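You operate a simulated robot arm through the tools that you are given. There is no shell and no other tool.

You are at the controls of a simulated robot arm. One attempt, no reset.

Task
Clamp the disc from the mat in the vice and grease its hub.
Fine: load the grease brush at the tin and put it back. Set down upright: grease brush. A coat counts when it lies all over at full strength: go over it till it gets no stronger.

Only the result counts: the job must be done as asked and must still hold three seconds after the hand-in. Knocking over, shifting, dropping, spilling or breaking anything else fails it.

Robot
A 6-joint arm with a two-finger parallel gripper, fixed in place. Base frame: the origin is on the floor under the middle of its stand, x ahead of it, y to its left, z up; the work surface is at about z = 732. Readings come in mm, degrees, newtons and seconds.
With the tool pointing down near the work surface it reaches from about 200 to 640 mm from the base axis. Its first joint turns from -66.0 to 66.0 degrees. Payload 2.7 kg.
The tool frame sits at the grasp point between the pads (the TCP): z along the fingers, y along the line on which they close. The tips reach 23 mm beyond it. The gripper opens to 94 mm. The fingers are 38 mm wide and 10 mm thick; the gripper's body (54 by 96 mm) begins 39 mm behind the TCP.
Orientation is told as [roll, pitch, yaw] about the base's x, y, z axes, in that order, counted from this pose: with the fingers straight down and closing along the base's y, the tool's x points along the base's -x, its y along +y and its z along -z.

Tools
- The arm moves only by the tool servo_tool. Its arguments are lists of equal length, an entry for each row: "xyz": the shift along the base's x, y, z in units of 20 mm (1.0 is 20 mm), a list of three; "rot": the turn, a rotation vector about the base's x, y, z in units of 6 degrees (1.0 is 6 degrees), a list of three; "claw": the finger opening in mm, from 0 to 94. In form: {"xyz": [[dx, dy, dz], ...], "rot": [[ax, ay, az], ...], "claw": [claw, ...]}. A call has 1 to 20 rows; each row shifts and turns the commanded pose from where the row before left it. A call with a number of a shift or a turn outside -1 to 1 is refused whole. A row lasts 0.2 s, in which the tool goes at most 50 mm and 8.6 degrees; a call with a longer step from one row to the next is refused whole, and so is a gripper value outside its range. Where a pose cannot be reached the arm comes as near as it can. A force on the tool above 40 N (or 10 N above the force at the start of the call, whichever is more), or a blocked arm, ends the call early, and 0.2 s more pass. Each finger travels about 45 mm/s and halts on what it meets, pressing with about 28 N; the grip force reading is that of the motor and also rises with nothing between the fingers. The clock runs only during rows and for 0.2 s after the last one: add rows that do not move to give the fingers time. The reply holds the time, the measured pose of the TCP, the force on the tool along the base axes, the opening and the grip force, in the units named above and with some noise, with the torque about the TCP (base axes, N m) and any sound that the robot's microphone picked up.
- Cameras (640 x 400 px; columns grow to the right, rows downward): "scene" is fixed at [59.1, -417.5, 1415.4]; the picture's right is [0.90, -0.44, 0.00], its down [-0.20, -0.41, -0.89] and it looks along [0.39, 0.80, -0.46] (base axes); focal length 318 px, centre (320, 200). "wrist" rides on the gripper at [86, 16, -75] in the tool frame; the picture's right is [-0.18, 0.98, 0.00], its down [-0.58, -0.11, -0.81] and it looks along [-0.79, -0.15, 0.59] (tool axes); focal length 243 px, centre (320, 200). There is no depth. A picture from a camera that has moved, and an enlarged one, comes with that camera's place and axes in the base frame and with its lens.
- camera(camera): a new picture of that camera. It takes no simulated time.
- inspect(camera, box): a new picture of the part [left, top, right, bottom] of that camera's present view, enlarged. It takes no simulated time.
- sign_off(): hands the job in; it is judged then, once.

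Nothing tells you positions but the pictures and the camera data. Unless the task says otherwise, let go and move clear before handing in.

The tools are called after "Emit:" by a JSON object that holds its "op" and its "data". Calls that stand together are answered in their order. servo_tool: Moves the arm, as the interface text tells. Its arguments: {"type":"object","properties":{"xyz":{"type":"array"},"rot":{"type":"array"},"claw":{"type":"array"}},"required":["xyz","rot","claw"]} The other tools are called the same way: camera (camera) takes a picture; inspect (camera, box) takes an enlarged picture of a part of a camera's view; sign_off () hands the job in.

At the start:

```text
clock: 0.0
tool_pos: [305.8, 157.5, 1130.6]
tool_rot: [0.1, -0.1, 0.2]
wrist_force: [-0.1, -0.2, 0.8]
torque: [0.04, 0.02, -0.02]
width: 93.9
grasp_force: 0.0
```

scene: 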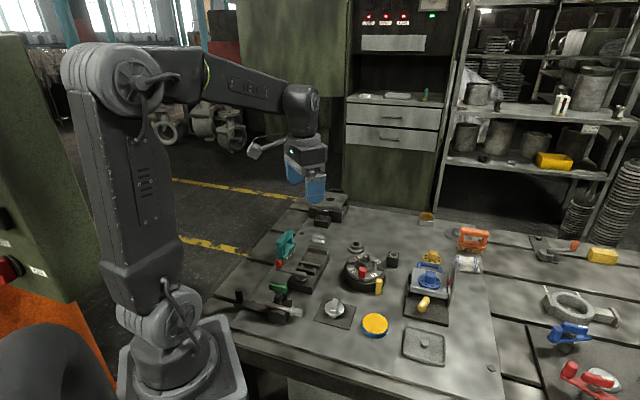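
wrist: 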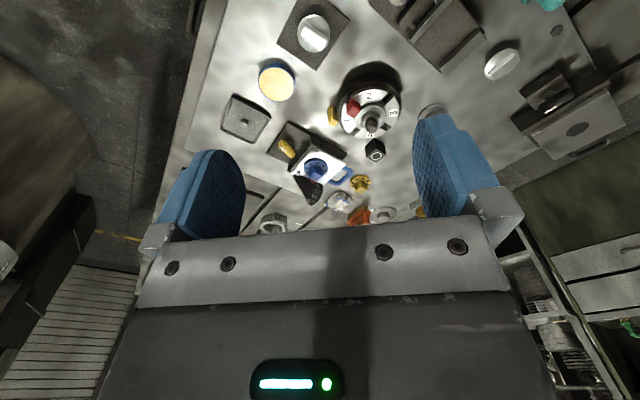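

I see a workbench with a vice, a mat with a disc, tins and other things. I'll enlarge parts of the views to identify everything before moving.

Emit:
{"op": "inspect", "data": {"camera": "scene", "box": [220, 190, 400, 302]}}

Emit:
{"op": "inspect", "data": {"camera": "scene", "box": [290, 270, 470, 382]}}

Emit:
{"op": "inspect", "data": {"camera": "scene", "box": [380, 200, 560, 312]}}

Emit:
{"op": "inspect", "data": {"camera": "wrist", "box": [200, 0, 420, 137]}}

Emit:
{"op": "inspect", "data": {"camera": "wrist", "box": [200, 90, 420, 227]}}

Emit:
{"op": "inspect", "data": {"camera": "wrist", "box": [380, 0, 640, 162]}}

```text
3.56 times, centred on (310, 246) of scene
camera zoom: at [59.1, -417.5, 1415.4], right [0.9, -0.44, 0.0], down [-0.2, -0.41, -0.89], along [0.39, 0.8, -0.46], focal length 1132 px, centre (356, 36)
```

zoom: 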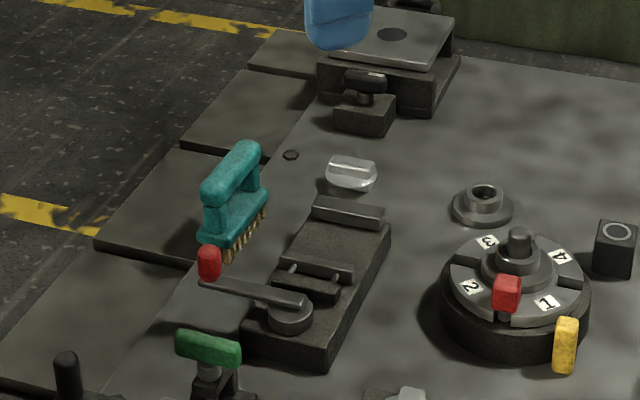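

```text
3.56 times, centred on (380, 326) of scene
camera zoom: at [59.1, -417.5, 1415.4], right [0.9, -0.44, 0.0], down [-0.2, -0.41, -0.89], along [0.39, 0.8, -0.46], focal length 1132 px, centre (107, -248)
```

zoom: 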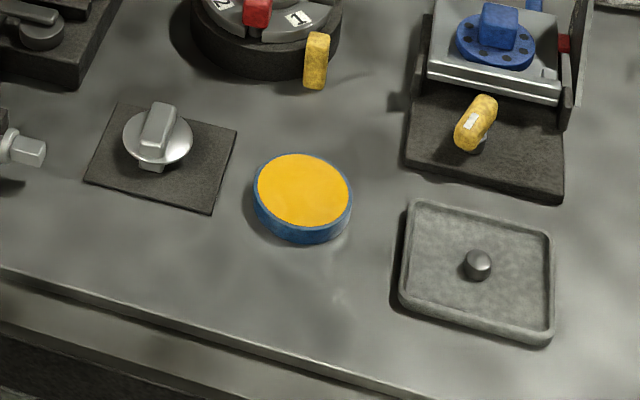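

```text
3.56 times, centred on (470, 256) of scene
camera zoom: at [59.1, -417.5, 1415.4], right [0.9, -0.44, 0.0], down [-0.2, -0.41, -0.89], along [0.39, 0.8, -0.46], focal length 1132 px, centre (-213, 1)
```

zoom: 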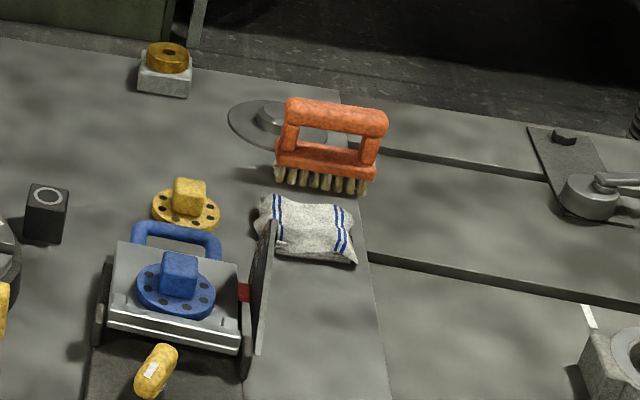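

```text
2.91 times, centred on (310, 68) of wrist
camera zoom: at [219.6, 173.2, 1205.7], right [0.18, 0.98, 0.0], down [0.58, -0.11, 0.81], along [0.79, -0.15, -0.59], focal length 706 px, centre (349, 582)
```

zoom: 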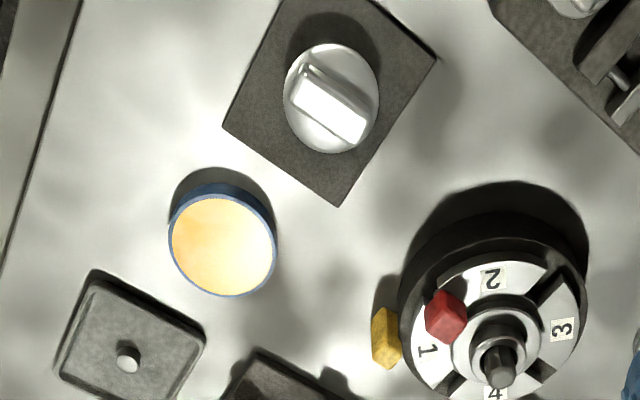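

```text
2.91 times, centred on (310, 158) of wrist
camera zoom: at [219.6, 173.2, 1205.7], right [0.18, 0.98, 0.0], down [0.58, -0.11, 0.81], along [0.79, -0.15, -0.59], focal length 706 px, centre (349, 321)
```

zoom: 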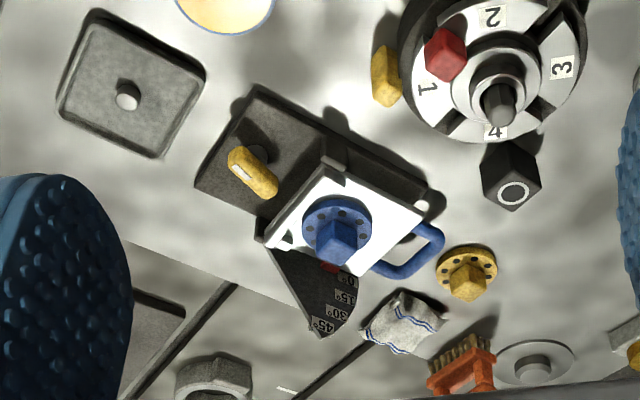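

```text
2.46 times, centred on (510, 81) of wrist
camera zoom: at [219.6, 173.2, 1205.7], right [0.18, 0.98, 0.0], down [0.58, -0.11, 0.81], along [0.79, -0.15, -0.59], focal length 597 px, centre (-148, 493)
```

zoom: 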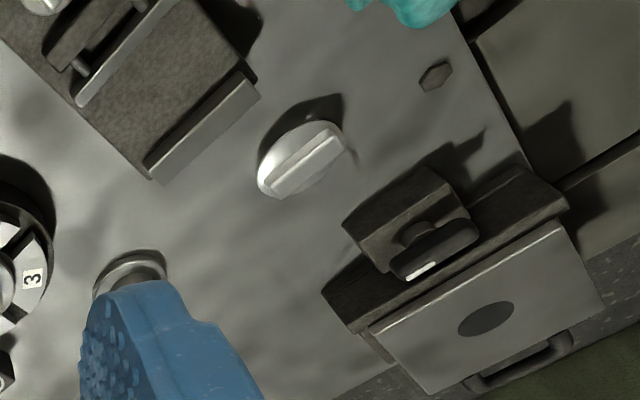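

The vice (red-knobbed lever) seems to be left of the rotary table, with the mat and disc in front of it and the yellow tin beside. There are two brushes (teal, orange), so I'll enlarge further to understand the mechanisms and tell the brushes apart.

Emit:
{"op": "inspect", "data": {"camera": "scene", "box": [262, 225, 342, 275]}}

Emit:
{"op": "inspect", "data": {"camera": "scene", "box": [230, 265, 326, 325]}}

Emit:
{"op": "inspect", "data": {"camera": "scene", "box": [310, 290, 390, 340]}}

Emit:
{"op": "inspect", "data": {"camera": "scene", "box": [440, 215, 520, 265]}}

Emit:
{"op": "inspect", "data": {"camera": "scene", "box": [520, 220, 640, 400]}}

Emit:
{"op": "inspect", "data": {"camera": "scene", "box": [290, 185, 370, 235]}}

```text
8.00 times, centred on (302, 250) of scene
camera zoom: at [59.1, -417.5, 1415.4], right [0.9, -0.44, 0.0], down [-0.2, -0.41, -0.89], along [0.39, 0.8, -0.46], focal length 2548 px, centre (464, -200)
```

zoom: 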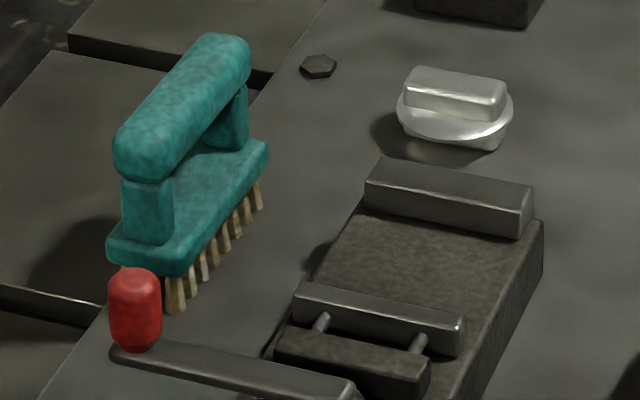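

```text
6.67 times, centred on (278, 295) of scene
camera zoom: at [59.1, -417.5, 1415.4], right [0.9, -0.44, 0.0], down [-0.2, -0.41, -0.89], along [0.39, 0.8, -0.46], focal length 2124 px, centre (600, -433)
```

zoom: 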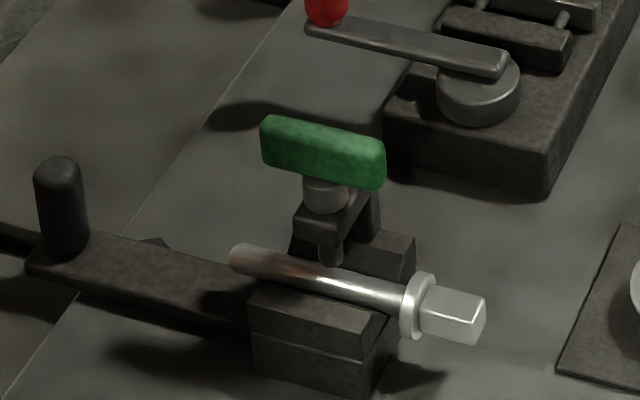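

```text
8.00 times, centred on (350, 315) of scene
camera zoom: at [59.1, -417.5, 1415.4], right [0.9, -0.44, 0.0], down [-0.2, -0.41, -0.89], along [0.39, 0.8, -0.46], focal length 2548 px, centre (80, -720)
```

zoom: 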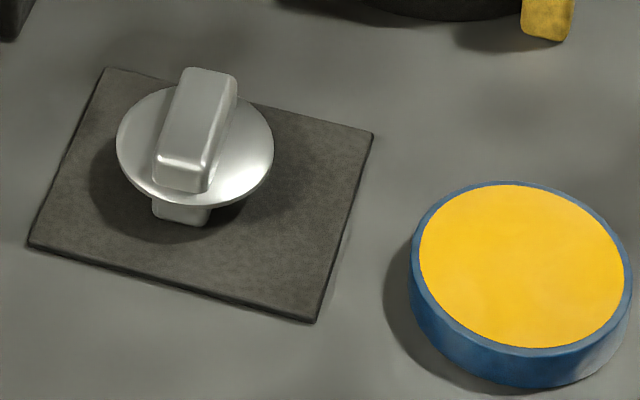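

```text
8.00 times, centred on (480, 240) of scene
camera zoom: at [59.1, -417.5, 1415.4], right [0.9, -0.44, 0.0], down [-0.2, -0.41, -0.89], along [0.39, 0.8, -0.46], focal length 2548 px, centre (-960, -120)
```

zoom: 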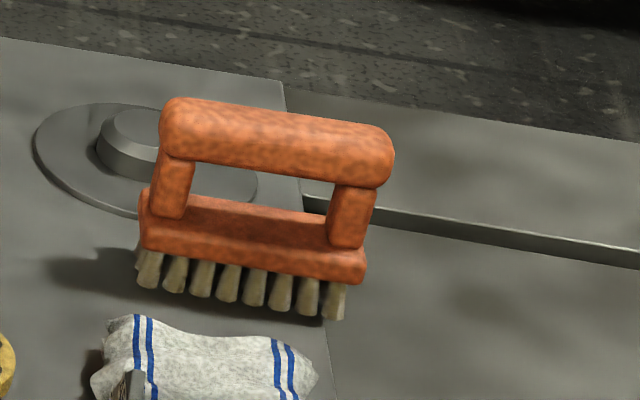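

```text
2.22 times, centred on (580, 310) of scene
camera zoom: at [59.1, -417.5, 1415.4], right [0.9, -0.44, 0.0], down [-0.2, -0.41, -0.89], along [0.39, 0.8, -0.46], focal length 708 px, centre (-258, -44)
```

zoom: 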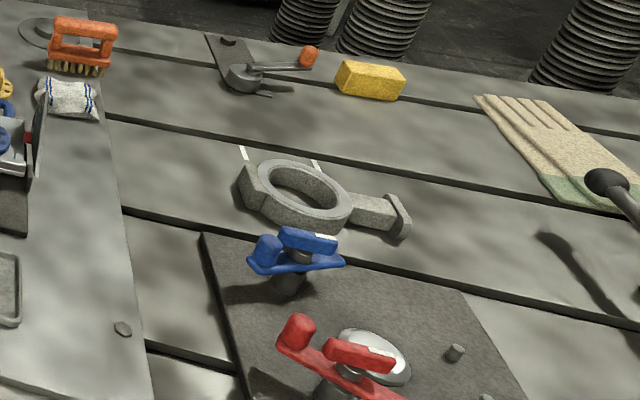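

```text
8.00 times, centred on (330, 210) of scene
camera zoom: at [59.1, -417.5, 1415.4], right [0.9, -0.44, 0.0], down [-0.2, -0.41, -0.89], along [0.39, 0.8, -0.46], focal length 2548 px, centre (240, 120)
```

zoom: 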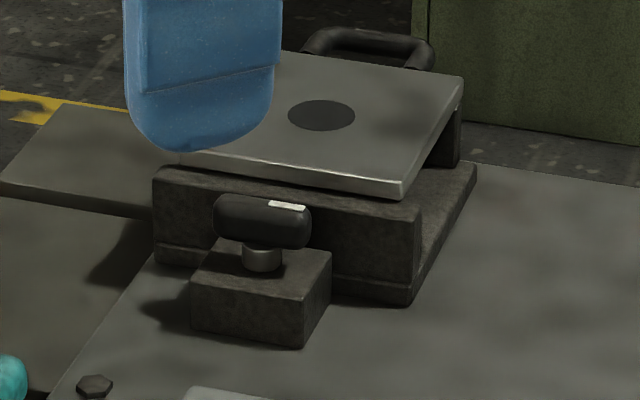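

The orange brush lies well beyond reach (about x=910), while the teal brush at about (350, 430) is reachable, so the teal one should be the grease brush. I'll move the wrist camera over towards the vice for a closer look.

Emit:
{"op": "servo_tool", "data": {"xyz": [[-0.229, 0.7125, -0.9], [-0.229, 0.7125, -0.9], [-0.229, 0.7125, -0.9], [-0.229, 0.7125, -0.9], [-0.229, 0.7125, -0.9], [-0.229, 0.7125, -0.9], [-0.229, 0.7125, -0.9], [-0.229, 0.7125, -0.9], [-0.229, 0.7125, -0.9], [-0.229, 0.7125, -0.9]], "rot": [[0, 0, 0], [0, 0, 0], [0, 0, 0], [0, 0, 0], [0, 0, 0], [0, 0, 0], [0, 0, 0], [0, 0, 0], [0, 0, 0], [0, 0, 0]], "claw": [94, 94, 94, 94, 94, 94, 94, 94, 94, 94]}}

Emit:
{"op": "camera", "data": {"camera": "wrist"}}

Emit:
{"op": "camera", "data": {"camera": "scene"}}

```text
clock: 2.2
tool_pos: [259.7, 301.1, 950.4]
tool_rot: [0.0, -0.1, 0.0]
wrist_force: [0.7, -0.1, -0.2]
torque: [-0.06, 0.01, -0.01]
width: 94.1
grasp_force: 0.0
```

```text
taken
camera wrist: at [173.8, 316.4, 1025.5], right [0.18, 0.98, 0.0], down [0.58, -0.11, 0.81], along [0.79, -0.15, -0.59], focal length 243 px, centre (320, 200)
```

wrist: 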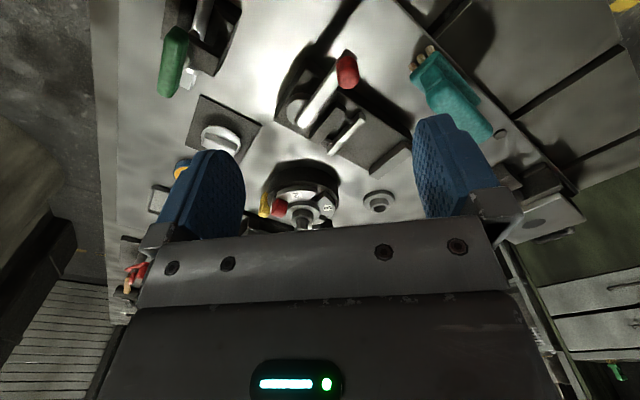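

```text
taken
```

scene: 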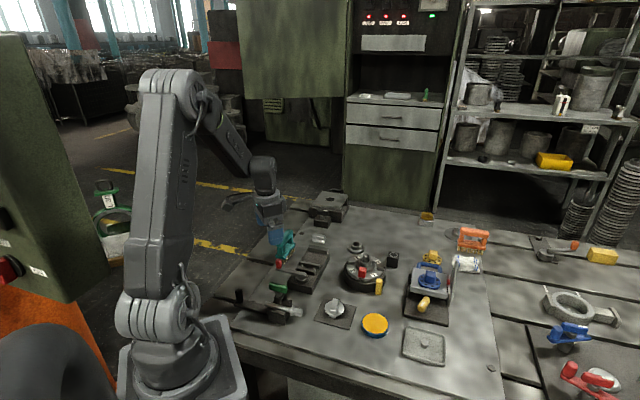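

Emit:
{"op": "inspect", "data": {"camera": "wrist", "box": [265, 40, 425, 180]}}

Emit:
{"op": "inspect", "data": {"camera": "wrist", "box": [170, 80, 290, 180]}}

Emit:
{"op": "inspect", "data": {"camera": "wrist", "box": [390, 20, 520, 160]}}

Emit:
{"op": "inspect", "data": {"camera": "wrist", "box": [130, 0, 290, 110]}}

```text
2.86 times, centred on (345, 110) of wrist
camera zoom: at [173.8, 316.4, 1025.5], right [0.18, 0.98, 0.0], down [0.58, -0.11, 0.81], along [0.79, -0.15, -0.59], focal length 693 px, centre (249, 457)
```

zoom: 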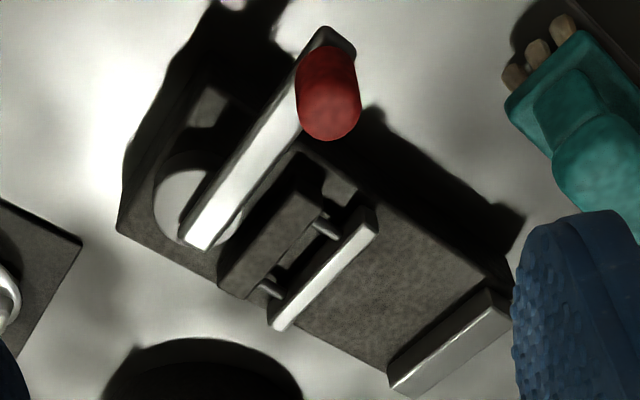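

```text
4.00 times, centred on (230, 130) of wrist
camera zoom: at [173.8, 316.4, 1025.5], right [0.18, 0.98, 0.0], down [0.58, -0.11, 0.81], along [0.79, -0.15, -0.59], focal length 970 px, centre (680, 480)
```

zoom: 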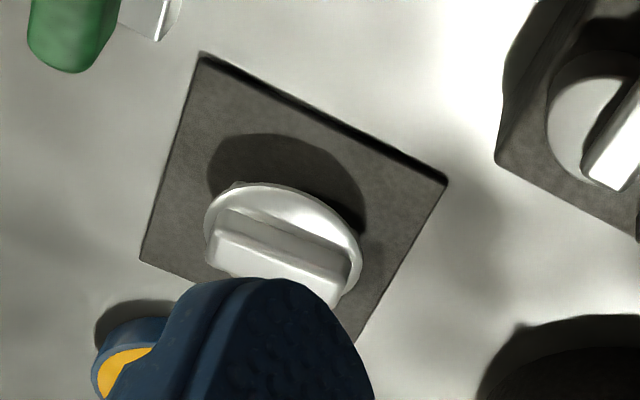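

```text
2.86 times, centred on (455, 90) of wrist
camera zoom: at [173.8, 316.4, 1025.5], right [0.18, 0.98, 0.0], down [0.58, -0.11, 0.81], along [0.79, -0.15, -0.59], focal length 693 px, centre (-66, 514)
```

zoom: 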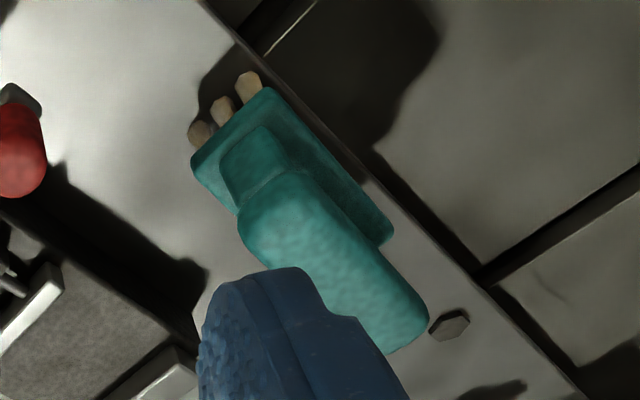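

```text
3.64 times, centred on (210, 55) of wrist
camera zoom: at [173.8, 316.4, 1025.5], right [0.18, 0.98, 0.0], down [0.58, -0.11, 0.81], along [0.79, -0.15, -0.59], focal length 882 px, centre (720, 727)
```

zoom: 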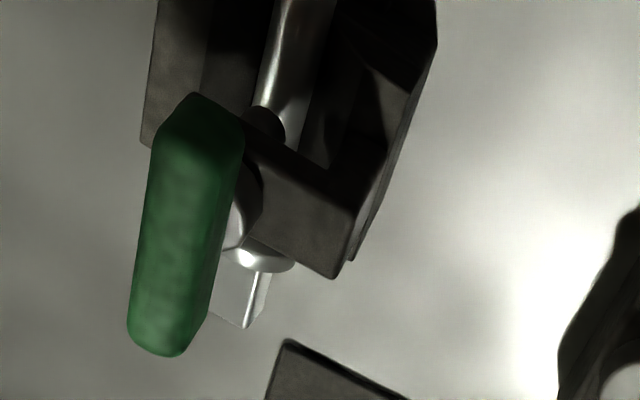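

The vice has a sliding jaw driven by the red-knobbed lever. Next I'll look closely at the disc on the mat from a lower viewpoint to find out its form.

Emit:
{"op": "servo_tool", "data": {"xyz": [[0.1, -0.95, -0.4], [0.1, -0.95, -0.4], [0.1, -0.95, -0.4], [0.1, -0.95, -0.4], [0.1, -0.95, -0.4], [0.1, -0.95, -0.4], [0.1, -0.95, -0.6], [0.1, -0.95, -0.6], [0.1, -0.95, -0.6], [0.1, -0.95, -0.6]], "rot": [[0, 0, 0], [0, 0, 0], [0, 0, 0], [0, 0, 0], [0, 0, 0], [0, 0, 0], [0, 0, 0], [0, 0, 0], [0, 0, 0], [0, 0, 0]], "claw": [94, 94, 94, 94, 94, 94, 94, 94, 94, 94]}}

Emit:
{"op": "camera", "data": {"camera": "wrist"}}

Emit:
{"op": "inspect", "data": {"camera": "wrist", "box": [230, 60, 410, 220]}}

```text
clock: 4.3
tool_pos: [283.8, 124.7, 867.5]
tool_rot: [0.6, -1.0, 0.2]
wrist_force: [-2.9, 0.9, 11.0]
torque: [0.58, 0.29, 0.14]
width: 93.8
grasp_force: 0.1
stopped in row 10: the force on the tool passed its limit at 68 N (the readings are from after the stop); the commanded pose is now the measured one
```

```text
taken
camera wrist: at [195.7, 139.4, 941.1], right [0.18, 0.98, 0.01], down [0.57, -0.12, 0.81], along [0.8, -0.14, -0.58], focal length 243 px, centre (320, 200)
```

wrist: 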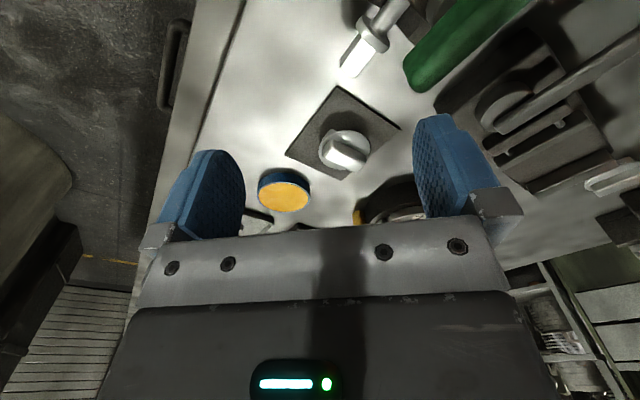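

```text
2.50 times, centred on (320, 140) of wrist
camera zoom: at [195.7, 139.4, 941.1], right [0.18, 0.98, 0.01], down [0.57, -0.12, 0.81], along [0.8, -0.14, -0.58], focal length 606 px, centre (320, 350)
```

zoom: 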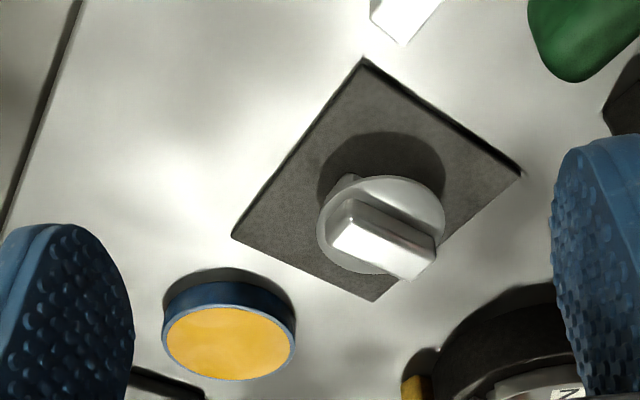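

The call stopped on a force near z=867, which is unexpected; I'll check the scene to see what was touched.

Emit:
{"op": "camera", "data": {"camera": "scene"}}

Emit:
{"op": "inspect", "data": {"camera": "scene", "box": [200, 190, 360, 330]}}

Emit:
{"op": "inspect", "data": {"camera": "wrist", "box": [330, 0, 560, 120]}}

```text
taken
```

scene: 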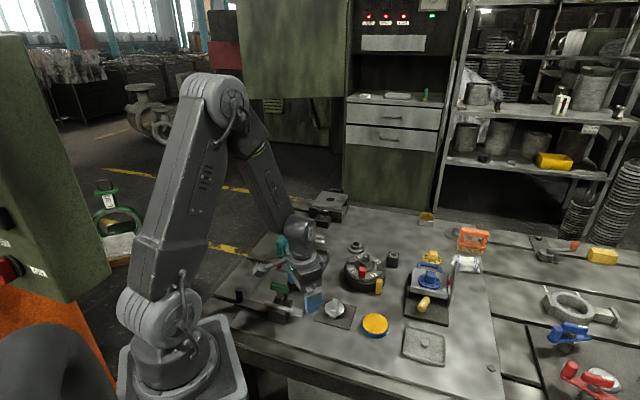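

```text
2.86 times, centred on (280, 260) of scene
camera zoom: at [58.9, -417.5, 1415.4], right [0.9, -0.44, 0.0], down [-0.2, -0.41, -0.89], along [0.39, 0.8, -0.46], focal length 910 px, centre (434, 29)
```

zoom: 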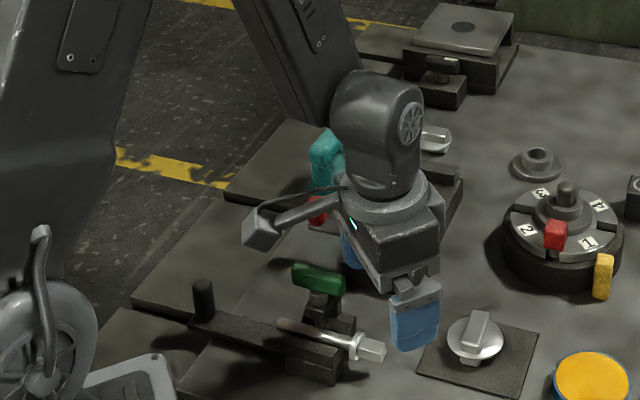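

```text
2.78 times, centred on (445, 60) of wrist
camera zoom: at [195.7, 139.4, 941.1], right [0.18, 0.98, 0.01], down [0.57, -0.12, 0.81], along [0.8, -0.14, -0.58], focal length 675 px, centre (-28, 590)
```

zoom: 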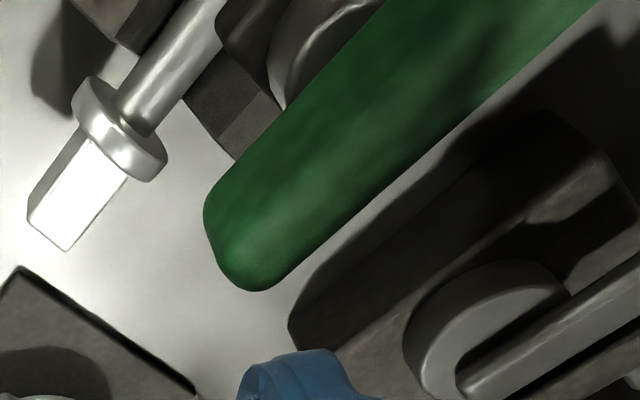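

Emit:
{"op": "inspect", "data": {"camera": "scene", "box": [230, 265, 326, 325]}}

Emit:
{"op": "inspect", "data": {"camera": "scene", "box": [262, 225, 342, 275]}}

```text
6.67 times, centred on (278, 295) of scene
camera zoom: at [58.9, -417.5, 1415.4], right [0.9, -0.44, 0.0], down [-0.2, -0.41, -0.89], along [0.39, 0.8, -0.46], focal length 2124 px, centre (600, -433)
```

zoom: 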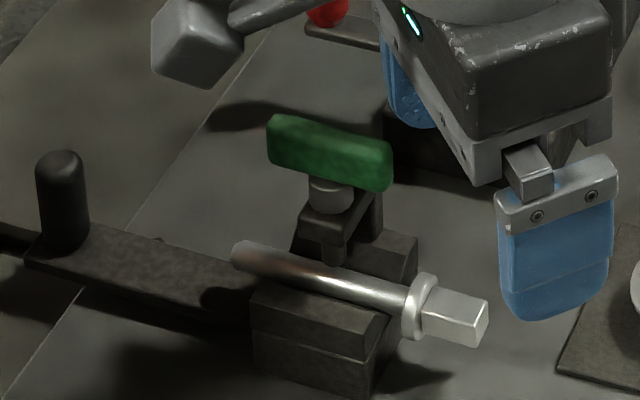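

```text
8.00 times, centred on (302, 250) of scene
camera zoom: at [58.9, -417.5, 1415.4], right [0.9, -0.44, 0.0], down [-0.2, -0.41, -0.89], along [0.39, 0.8, -0.46], focal length 2548 px, centre (464, -200)
```

zoom: 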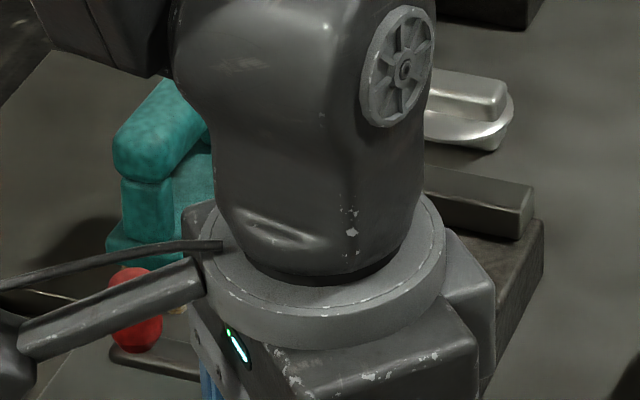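

The left fingertip touched the end of the green T-handle (its top is at about z=844). I'll lift straight up and check that nothing has moved.

Emit:
{"op": "servo_tool", "data": {"xyz": [[0, 0, 0.5], [0, 0, 1], [0, 0, 1], [0, 0, 1], [0, 0, 1], [0.5, -0.5, 0.5], [0.5, -0.5, 0]], "rot": [[0, 0, 0], [0, 0, 0], [0, 0, 0], [0, 0, 0], [0, 0, 0], [0, 0, 0], [0, 0, 0]], "claw": [94, 94, 94, 94, 94, 94, 94]}}

Emit:
{"op": "inspect", "data": {"camera": "scene", "box": [230, 265, 326, 325]}}

Emit:
{"op": "camera", "data": {"camera": "wrist"}}

Emit:
{"op": "inspect", "data": {"camera": "wrist", "box": [240, 30, 420, 190]}}

```text
clock: 5.9
tool_pos: [303.9, 103.5, 969.3]
tool_rot: [0.5, -0.8, 0.1]
wrist_force: [-0.9, 0.2, 0.5]
torque: [-0.02, 0.08, 0.0]
width: 94.3
grasp_force: 0.0
```

```text
6.67 times, centred on (278, 295) of scene
camera zoom: at [59.1, -417.5, 1415.4], right [0.9, -0.44, 0.0], down [-0.2, -0.41, -0.89], along [0.39, 0.8, -0.46], focal length 2124 px, centre (600, -433)
```

zoom: 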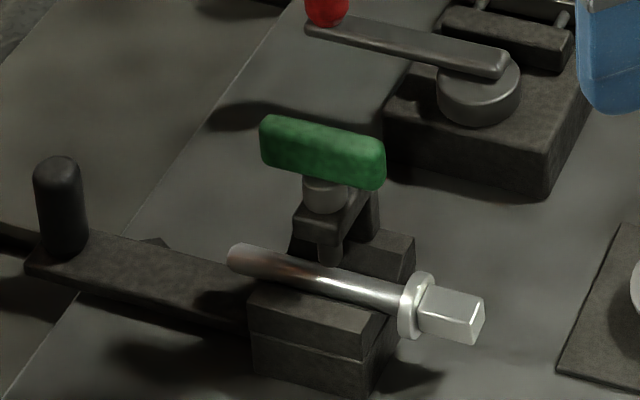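

```text
taken
camera wrist: at [215.8, 117.9, 1043.4], right [0.18, 0.98, 0.01], down [0.57, -0.12, 0.81], along [0.8, -0.14, -0.58], focal length 243 px, centre (320, 200)
```

wrist: 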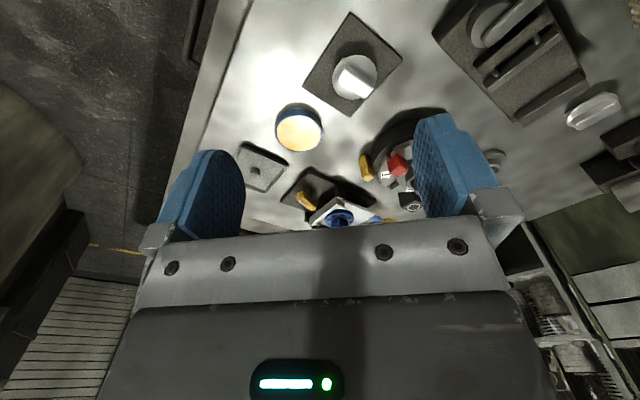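

```text
2.50 times, centred on (330, 110) of wrist
camera zoom: at [215.8, 117.9, 1043.4], right [0.18, 0.98, 0.01], down [0.57, -0.12, 0.81], along [0.8, -0.14, -0.58], focal length 606 px, centre (295, 425)
```

zoom: 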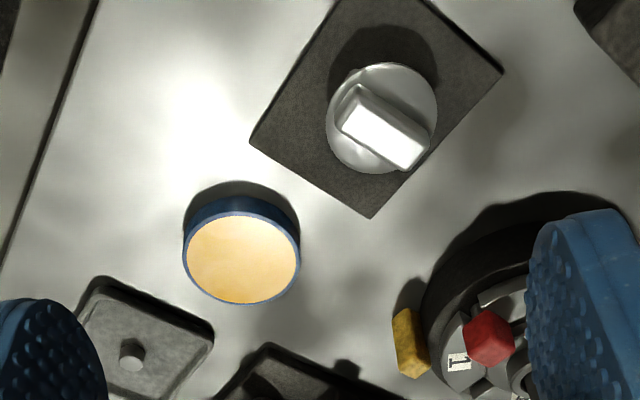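

Nothing shifted: the green handle, shaft and post are exactly where they were. The disc plate sits at about (370, 135, 758) with a bar about 14 mm wide on top running at about 47°, and a boss underneath. I'll take a low view along that direction to see its cross-section.

Emit:
{"op": "servo_tool", "data": {"xyz": [[0, 0, 0], [0.06, -0.12, -0.7], [0.06, -0.12, -0.7], [0.06, -0.12, -0.7], [0.06, -0.12, -0.7], [0.06, -0.12, -0.7], [0.06, -0.12, -0.7], [0.06, -0.12, -0.7], [0.06, -0.12, -0.7], [0.06, -0.12, -0.7]], "rot": [[-0.083, 0.133, 0], [0, 0, 0.9], [0, 0, 0.9], [0, 0, 0.9], [0, 0, 0.9], [0, 0, 0.9], [0, 0, 0.9], [0, 0, 0.9], [0, 0, 0.9], [0, 0, 0.3]], "claw": [94, 94, 94, 94, 94, 94, 94, 94, 94, 94]}}

Emit:
{"op": "camera", "data": {"camera": "wrist"}}

Emit:
{"op": "inspect", "data": {"camera": "wrist", "box": [240, 80, 400, 230]}}

```text
clock: 8.1
tool_pos: [313.1, 82.2, 839.3]
tool_rot: [0.0, -0.1, 45.2]
wrist_force: [0.1, 0.1, 0.5]
torque: [-0.03, -0.02, -0.02]
width: 93.9
grasp_force: 0.2
```

```text
taken
camera wrist: at [240.6, 32.0, 914.2], right [-0.57, 0.82, 0.0], down [0.49, 0.34, 0.81], along [0.66, 0.46, -0.59], focal length 243 px, centre (320, 200)
```

wrist: 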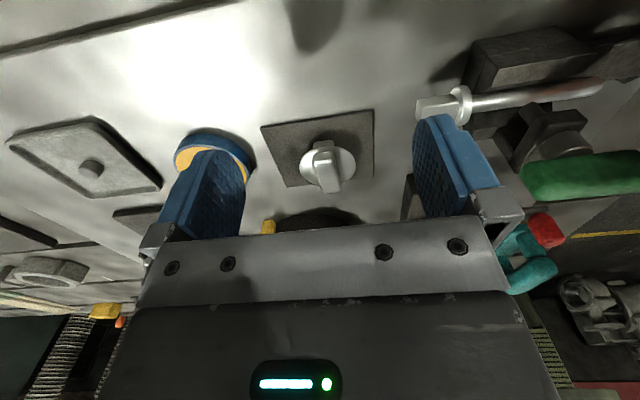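

```text
2.67 times, centred on (320, 155) of wrist
camera zoom: at [240.6, 32.0, 914.2], right [-0.57, 0.82, 0.0], down [0.49, 0.34, 0.81], along [0.66, 0.46, -0.59], focal length 647 px, centre (320, 320)
```

zoom: 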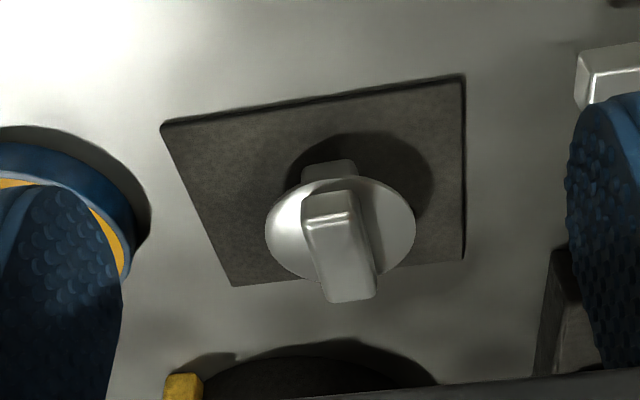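

Emit:
{"op": "servo_tool", "data": {"xyz": [[-0.1, -0.1, -0.7], [-0.1, -0.1, -0.7], [-0.1, -0.1, -0.7], [0, 0, 0]], "rot": [[0, 0, 0], [0, 0, 0], [0, 0, 0], [0, 0, 0]], "claw": [94, 94, 94, 94]}}

Emit:
{"op": "inspect", "data": {"camera": "wrist", "box": [250, 120, 390, 230]}}

```text
clock: 9.1
tool_pos: [308.2, 75.9, 797.6]
tool_rot: [-0.1, 0.0, 45.2]
wrist_force: [0.0, 0.4, 0.6]
torque: [0.0, 0.02, 0.0]
width: 94.1
grasp_force: 0.1
```

```text
3.64 times, centred on (320, 175) of wrist
camera zoom: at [235.6, 26.0, 872.1], right [-0.57, 0.82, 0.0], down [0.49, 0.33, 0.81], along [0.66, 0.46, -0.59], focal length 882 px, centre (320, 291)
```

zoom: 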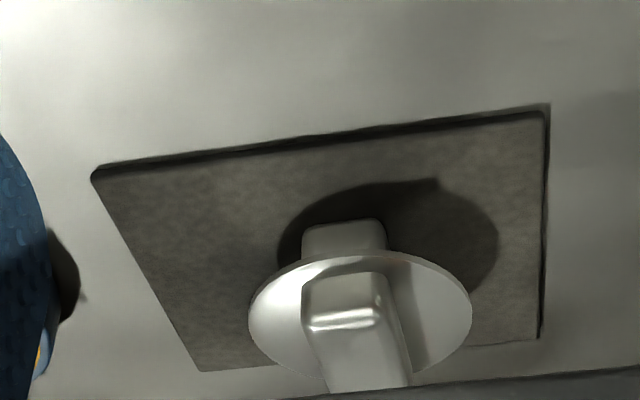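

The part is a disc between two parallel bars: the lower one to be clamped, the upper one the hub. Now I'll look at the vice closely from the right side to learn its jaw gap and travel.

Emit:
{"op": "servo_tool", "data": {"xyz": [[0, 0, 0.9], [0, 0, 0.9], [0, 0, 0.9], [0.51, 0.9, 0], [0.51, 0.9, 0], [0.51, 0.9, 0], [0.51, 0.9, 0], [0.51, 0.9, 0], [0.51, 0.9, 0], [0.51, 0.9, 0], [0.51, 0.9, 0], [0, 0, 0]], "rot": [[0, 0, 0.9], [0, 0, 0.9], [0, 0, 0.9], [0, 0, 0.6], [0, 0, 0.6], [0, 0, 0.6], [0, 0, 0.6], [0, 0, 0.6], [0, 0, 0.6], [0, 0, 0.6], [0, 0, 0.6], [0, 0, 0]], "claw": [94, 94, 94, 94, 94, 94, 94, 94, 94, 94, 94, 94]}}

Emit:
{"op": "camera", "data": {"camera": "wrist"}}

Emit:
{"op": "inspect", "data": {"camera": "wrist", "box": [230, 80, 430, 230]}}

Emit:
{"op": "camera", "data": {"camera": "scene"}}

```text
clock: 11.7
tool_pos: [390.5, 222.8, 852.7]
tool_rot: [0.0, 0.0, 90.3]
wrist_force: [-0.1, -0.7, 0.2]
torque: [0.03, -0.01, -0.02]
width: 94.0
grasp_force: 0.1
```

```text
taken
camera wrist: at [374.9, 135.3, 928.6], right [-0.98, 0.18, 0.0], down [0.11, 0.58, 0.81], along [0.15, 0.79, -0.59], focal length 243 px, centre (320, 200)
```

wrist: 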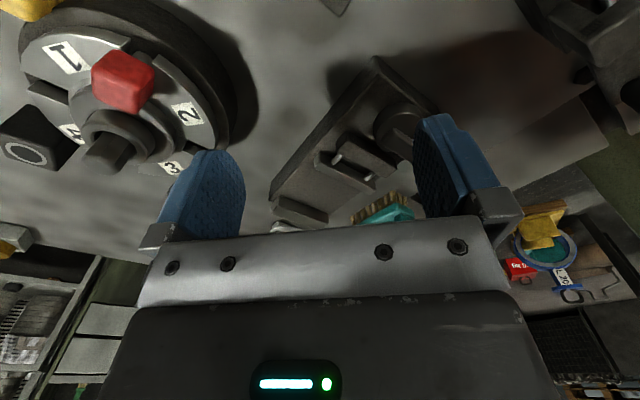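

```text
2.67 times, centred on (330, 155) of wrist
camera zoom: at [374.9, 135.3, 928.6], right [-0.98, 0.18, 0.0], down [0.11, 0.58, 0.81], along [0.15, 0.79, -0.59], focal length 647 px, centre (293, 320)
```

zoom: 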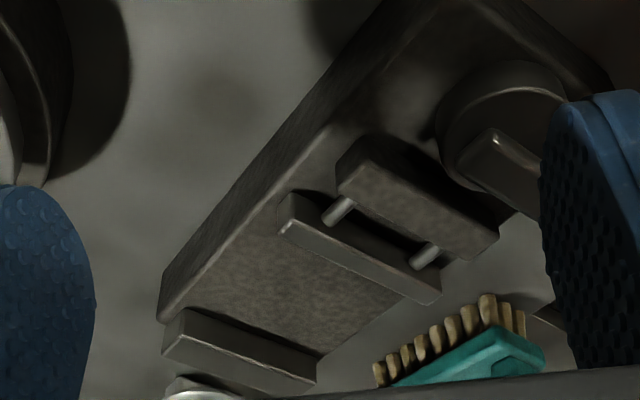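

```text
taken
```

scene: 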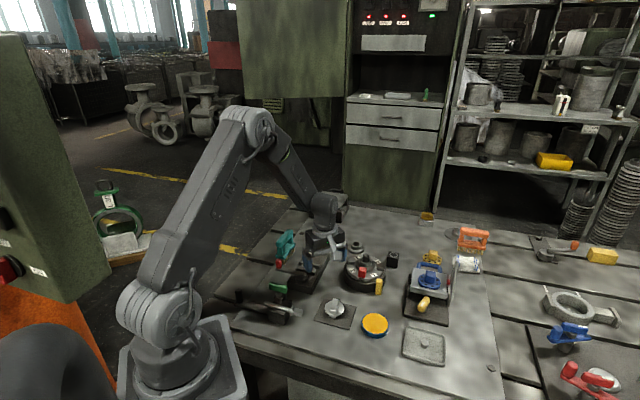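

The vice gap is about 65–70 mm and the lever lies parallel to the jaws with its knob at about (281, 321), top near z=818. I'll move over the knob with the fingers lined up to straddle it along the swing direction, so I can learn how the lever drives the jaw.

Emit:
{"op": "servo_tool", "data": {"xyz": [[0, 0, 0.8], [0, 0, 0.8], [0, 0, 0.8], [-0.32, 0.29, 0], [-0.32, 0.29, 0], [-0.32, 0.29, 0], [-0.32, 0.29, 0], [-0.32, 0.29, 0], [-0.32, 0.29, 0], [-0.32, 0.29, 0], [-0.32, 0.29, 0], [-0.32, 0.29, 0], [-0.32, 0.29, 0], [-0.32, 0.29, 0], [-0.32, 0.29, 0], [-0.32, 0.29, 0], [-0.32, 0.29, 0], [-0.32, 0.29, 0], [-0.32, 0.29, 0], [-0.32, 0.29, 0]], "rot": [[0, 0, -1], [0, 0, -1], [0, 0, -1], [0, 0, -1], [0, 0, -1], [0, 0, -1], [0, 0, -1], [0, 0, -1], [0, 0, -1], [0, 0, -1], [0, 0, -1], [0, 0, -1], [0, 0, -1], [0, 0, -1], [0, 0, -1], [0, 0, -1], [0, 0, -1], [0, 0, -1], [0, 0, -1], [0, 0, -1]], "claw": [94, 94, 94, 94, 94, 94, 94, 94, 94, 94, 94, 94, 94, 94, 94, 94, 94, 94, 94, 94]}}

Emit:
{"op": "camera", "data": {"camera": "wrist"}}

Emit:
{"op": "inspect", "data": {"camera": "wrist", "box": [230, 60, 430, 220]}}

```text
clock: 15.9
tool_pos: [282.4, 319.0, 901.0]
tool_rot: [0.0, -0.1, -30.0]
wrist_force: [-0.1, -0.6, 0.0]
torque: [0.02, -0.01, -0.02]
width: 94.1
grasp_force: 0.1
```

```text
taken
camera wrist: at [214.7, 375.0, 976.0], right [0.65, 0.76, 0.0], down [0.45, -0.39, 0.81], along [0.61, -0.52, -0.59], focal length 243 px, centre (320, 200)
```

wrist: 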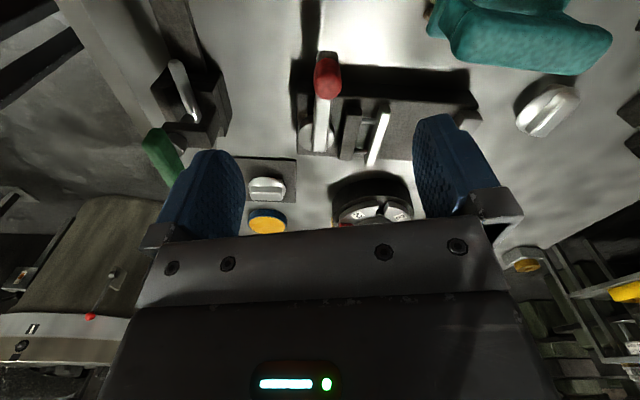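

```text
2.50 times, centred on (330, 140) of wrist
camera zoom: at [214.7, 375.0, 976.0], right [0.65, 0.76, 0.0], down [0.45, -0.39, 0.81], along [0.61, -0.52, -0.59], focal length 606 px, centre (295, 350)
```

zoom: 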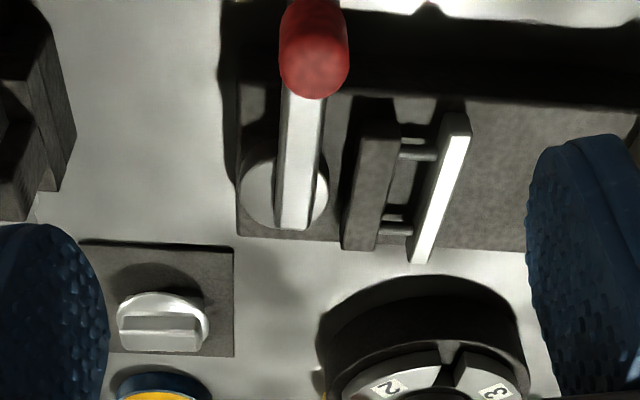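

Emit:
{"op": "servo_tool", "data": {"xyz": [[0, 0.05, 0], [0, 0.05, 0], [0.03, 0.05, 0], [0, 0, 0], [0, 0, -0.5], [0, 0, -0.7], [0, 0, -0.7], [0, 0, -0.7], [0, 0, -0.6], [0, 0, -0.5], [0, 0, -0.5], [0, 0, 0]], "rot": [[0, 0, -0.833], [0, 0, -0.833], [0, 0, -0.833], [0, 0, 0], [0, 0, 0], [0, 0, 0], [0, 0, 0], [0, 0, 0], [0, 0, 0], [0, 0, 0], [0, 0, 0], [0, 0, 0]], "claw": [80, 65, 50, 38, 38, 38, 38, 38, 38, 38, 38, 38]}}

Emit:
{"op": "camera", "data": {"camera": "wrist"}}

Emit:
{"op": "inspect", "data": {"camera": "scene", "box": [240, 220, 340, 300]}}

```text
clock: 18.5
tool_pos: [281.1, 322.1, 816.4]
tool_rot: [0.0, 0.0, -44.8]
wrist_force: [0.1, 0.8, 0.5]
torque: [0.01, 0.0, -0.03]
width: 38.1
grasp_force: 0.0
```

```text
taken
camera wrist: at [230.9, 394.2, 891.7], right [0.82, 0.57, 0.0], down [0.33, -0.49, 0.81], along [0.46, -0.66, -0.59], focal length 243 px, centre (320, 200)
```

wrist: 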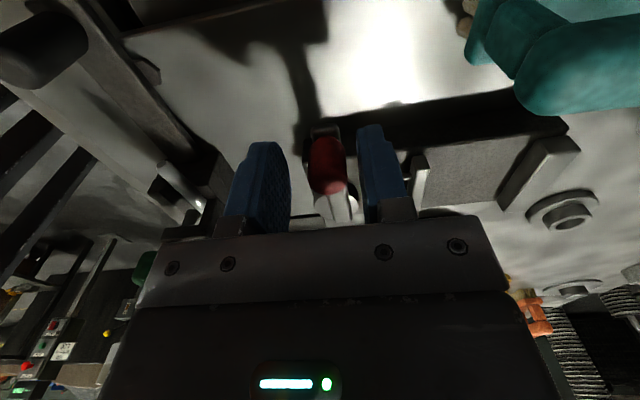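

```text
5.00 times, centred on (290, 260) of scene
camera zoom: at [59.1, -417.5, 1415.4], right [0.9, -0.44, 0.0], down [-0.2, -0.41, -0.89], along [0.39, 0.8, -0.46], focal length 1593 px, centre (470, -100)
```

zoom: 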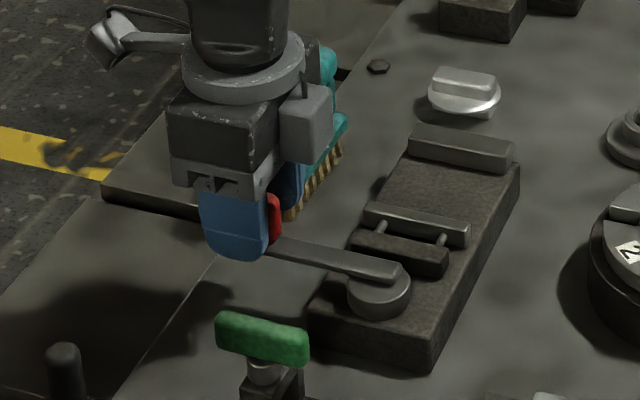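

The knob is between the fingers. I'll narrow the gap and swing the lever a little counterclockwise (seen from above), watching the force and the jaw.

Emit:
{"op": "servo_tool", "data": {"xyz": [[0, 0, 0], [-0.217, -0.236, 0], [-0.196, -0.254, 0], [-0.173, -0.27, 0], [0, 0, 0]], "rot": [[0, 0, 0], [0, 0, 0.833], [0, 0, 0.833], [0, 0, 0.833], [0, 0, 0]], "claw": [28, 28, 28, 28, 28]}}

Emit:
{"op": "inspect", "data": {"camera": "scene", "box": [240, 220, 340, 300]}}

```text
clock: 19.7
tool_pos: [269.6, 306.2, 815.2]
tool_rot: [0.0, 0.0, -29.8]
wrist_force: [0.3, 0.9, 0.6]
torque: [0.05, 0.01, 0.02]
width: 28.3
grasp_force: 0.7
```

```text
5.00 times, centred on (290, 260) of scene
camera zoom: at [59.1, -417.5, 1415.4], right [0.9, -0.44, 0.0], down [-0.2, -0.41, -0.89], along [0.39, 0.8, -0.46], focal length 1593 px, centre (470, -100)
```

zoom: 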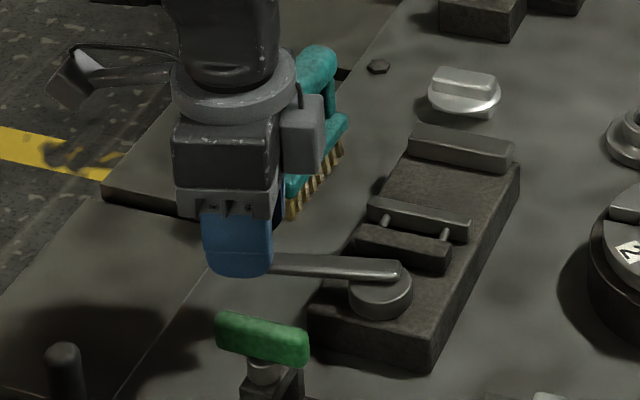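

Counterclockwise moves the jaw towards the fixed one with little force. I'll continue the swing to see how far the jaw travels.

Emit:
{"op": "servo_tool", "data": {"xyz": [[-0.1485, -0.2841, 0], [-0.1231, -0.2958, 0], [-0.097, -0.3058, 0], [-0.0698, -0.3127, 0], [-0.0423, -0.3179, 0], [-0.0147, -0.3204, 0], [0, 0, 0]], "rot": [[0, 0, 0.833], [0, 0, 0.833], [0, 0, 0.833], [0, 0, 0.833], [0, 0, 0.833], [0, 0, 0.833], [0, 0, 0]], "claw": [28, 28, 28, 28, 28, 28, 28]}}

Emit:
{"op": "inspect", "data": {"camera": "scene", "box": [240, 220, 340, 300]}}

Emit:
{"op": "inspect", "data": {"camera": "scene", "box": [262, 225, 342, 275]}}

```text
clock: 21.3
tool_pos: [260.3, 270.5, 817.4]
tool_rot: [0.0, -0.1, 0.2]
wrist_force: [0.5, 0.3, 0.3]
torque: [0.05, -0.02, 0.02]
width: 28.2
grasp_force: 0.9
```

```text
5.00 times, centred on (290, 260) of scene
camera zoom: at [59.1, -417.5, 1415.4], right [0.9, -0.44, 0.0], down [-0.2, -0.41, -0.89], along [0.39, 0.8, -0.46], focal length 1593 px, centre (470, -100)
```

zoom: 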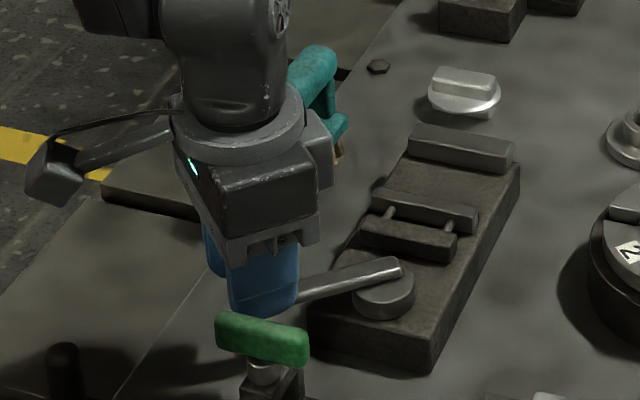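

```text
8.00 times, centred on (302, 250) of scene
camera zoom: at [59.1, -417.5, 1415.4], right [0.9, -0.44, 0.0], down [-0.2, -0.41, -0.89], along [0.39, 0.8, -0.46], focal length 2548 px, centre (464, -200)
```

zoom: 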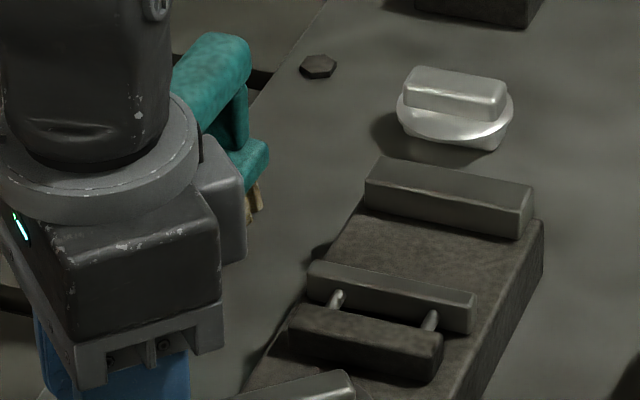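

Emit:
{"op": "servo_tool", "data": {"xyz": [[0.014, -0.3205, 0], [0.0419, -0.3175, 0], [0.0695, -0.3131, 0], [0.0963, -0.3058, 0], [0.1227, -0.2962, 0], [0.1481, -0.2844, 0], [0, 0, 0]], "rot": [[0, 0, 0.833], [0, 0, 0.833], [0, 0, 0.833], [0, 0, 0.833], [0, 0, 0.833], [0, 0, 0.833], [0, 0, 0]], "claw": [28, 28, 28, 28, 28, 28, 28]}}

Emit:
{"op": "inspect", "data": {"camera": "scene", "box": [240, 220, 340, 300]}}

Emit:
{"op": "inspect", "data": {"camera": "scene", "box": [262, 225, 342, 275]}}

```text
clock: 22.9
tool_pos: [270.6, 231.8, 816.4]
tool_rot: [-0.1, 0.1, 30.2]
wrist_force: [0.0, -0.1, 0.1]
torque: [-0.03, -0.01, -0.02]
width: 28.5
grasp_force: 0.6
```

```text
5.00 times, centred on (290, 260) of scene
camera zoom: at [59.1, -417.5, 1415.4], right [0.9, -0.44, 0.0], down [-0.2, -0.41, -0.89], along [0.39, 0.8, -0.46], focal length 1593 px, centre (470, -100)
```

zoom: 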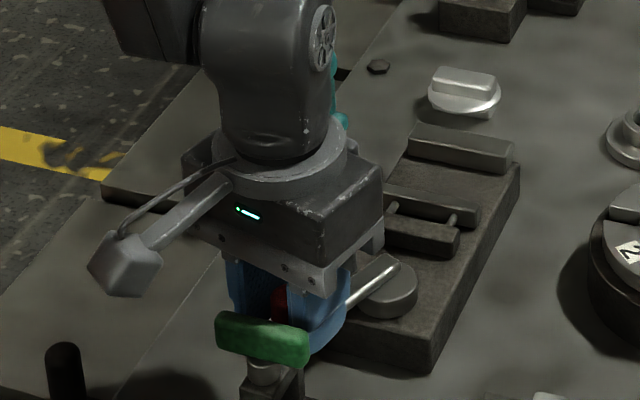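

```text
8.00 times, centred on (302, 250) of scene
camera zoom: at [59.1, -417.5, 1415.4], right [0.9, -0.44, 0.0], down [-0.2, -0.41, -0.89], along [0.39, 0.8, -0.46], focal length 2548 px, centre (464, -200)
```

zoom: 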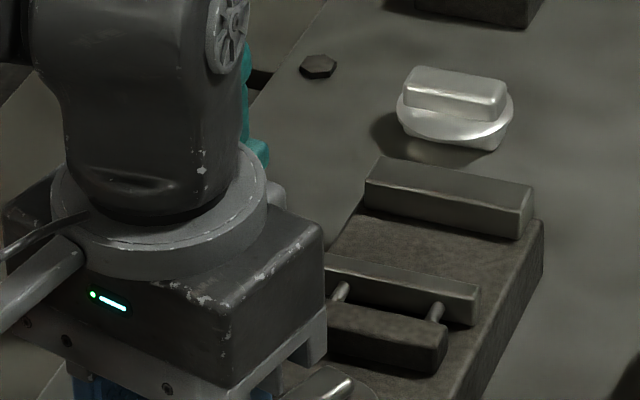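

The jaw moves like an eccentric (about 24 mm in all, from a gap of about 73 mm down to about 50 mm), so it's made to hold the 52 mm disc by its rim. I'll swing the lever back open before loading the disc.

Emit:
{"op": "servo_tool", "data": {"xyz": [[-0.155, 0.2796, 0], [-0.1301, 0.2921, 0], [-0.1041, 0.3024, 0], [-0.0773, 0.3101, 0], [-0.0502, 0.3159, 0], [-0.0224, 0.3189, 0], [0.0059, 0.3196, 0], [0.0334, 0.3181, 0], [0.0608, 0.3137, 0], [0.0883, 0.3075, 0], [0.1143, 0.2983, 0], [0.1404, 0.2877, 0], [0.1646, 0.2738, 0], [0.188, 0.2587, 0], [0.2096, 0.2415, 0], [0.2302, 0.2221, 0], [0, 0, 0]], "rot": [[0, 0, -0.833], [0, 0, -0.833], [0, 0, -0.833], [0, 0, -0.833], [0, 0, -0.833], [0, 0, -0.833], [0, 0, -0.833], [0, 0, -0.833], [0, 0, -0.833], [0, 0, -0.833], [0, 0, -0.833], [0, 0, -0.833], [0, 0, -0.833], [0, 0, -0.833], [0, 0, -0.833], [0, 0, -0.833], [0, 0, 0]], "claw": [28, 28, 28, 28, 28, 28, 28, 28, 28, 28, 28, 28, 28, 28, 28, 28, 28]}}

Emit:
{"op": "inspect", "data": {"camera": "scene", "box": [240, 220, 340, 300]}}

Emit:
{"op": "inspect", "data": {"camera": "scene", "box": [262, 225, 342, 275]}}

```text
clock: 26.5
tool_pos: [284.8, 328.2, 814.1]
tool_rot: [0.1, -0.1, -50.0]
wrist_force: [-0.2, -1.1, 0.4]
torque: [0.03, 0.02, 0.0]
width: 28.5
grasp_force: 0.9
```

```text
5.00 times, centred on (290, 260) of scene
camera zoom: at [59.0, -417.5, 1415.4], right [0.9, -0.44, 0.0], down [-0.2, -0.41, -0.89], along [0.39, 0.8, -0.46], focal length 1593 px, centre (470, -100)
```

zoom: 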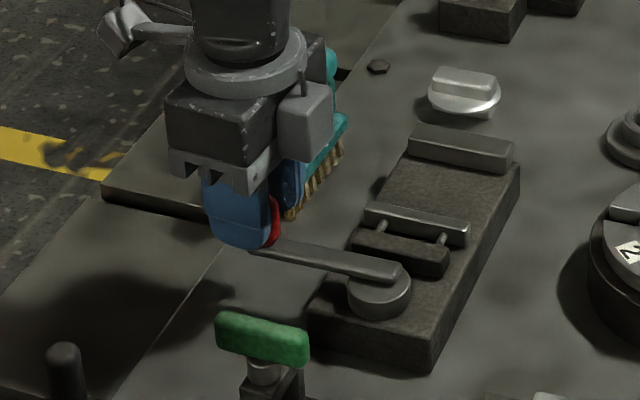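

```text
8.00 times, centred on (302, 250) of scene
camera zoom: at [59.0, -417.5, 1415.4], right [0.9, -0.44, 0.0], down [-0.2, -0.41, -0.89], along [0.39, 0.8, -0.46], focal length 2548 px, centre (464, -200)
```

zoom: 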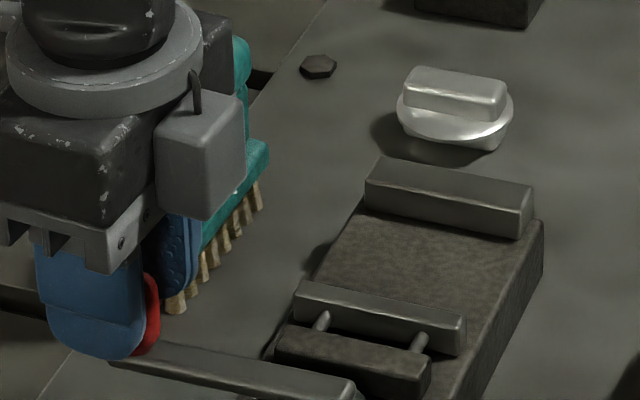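

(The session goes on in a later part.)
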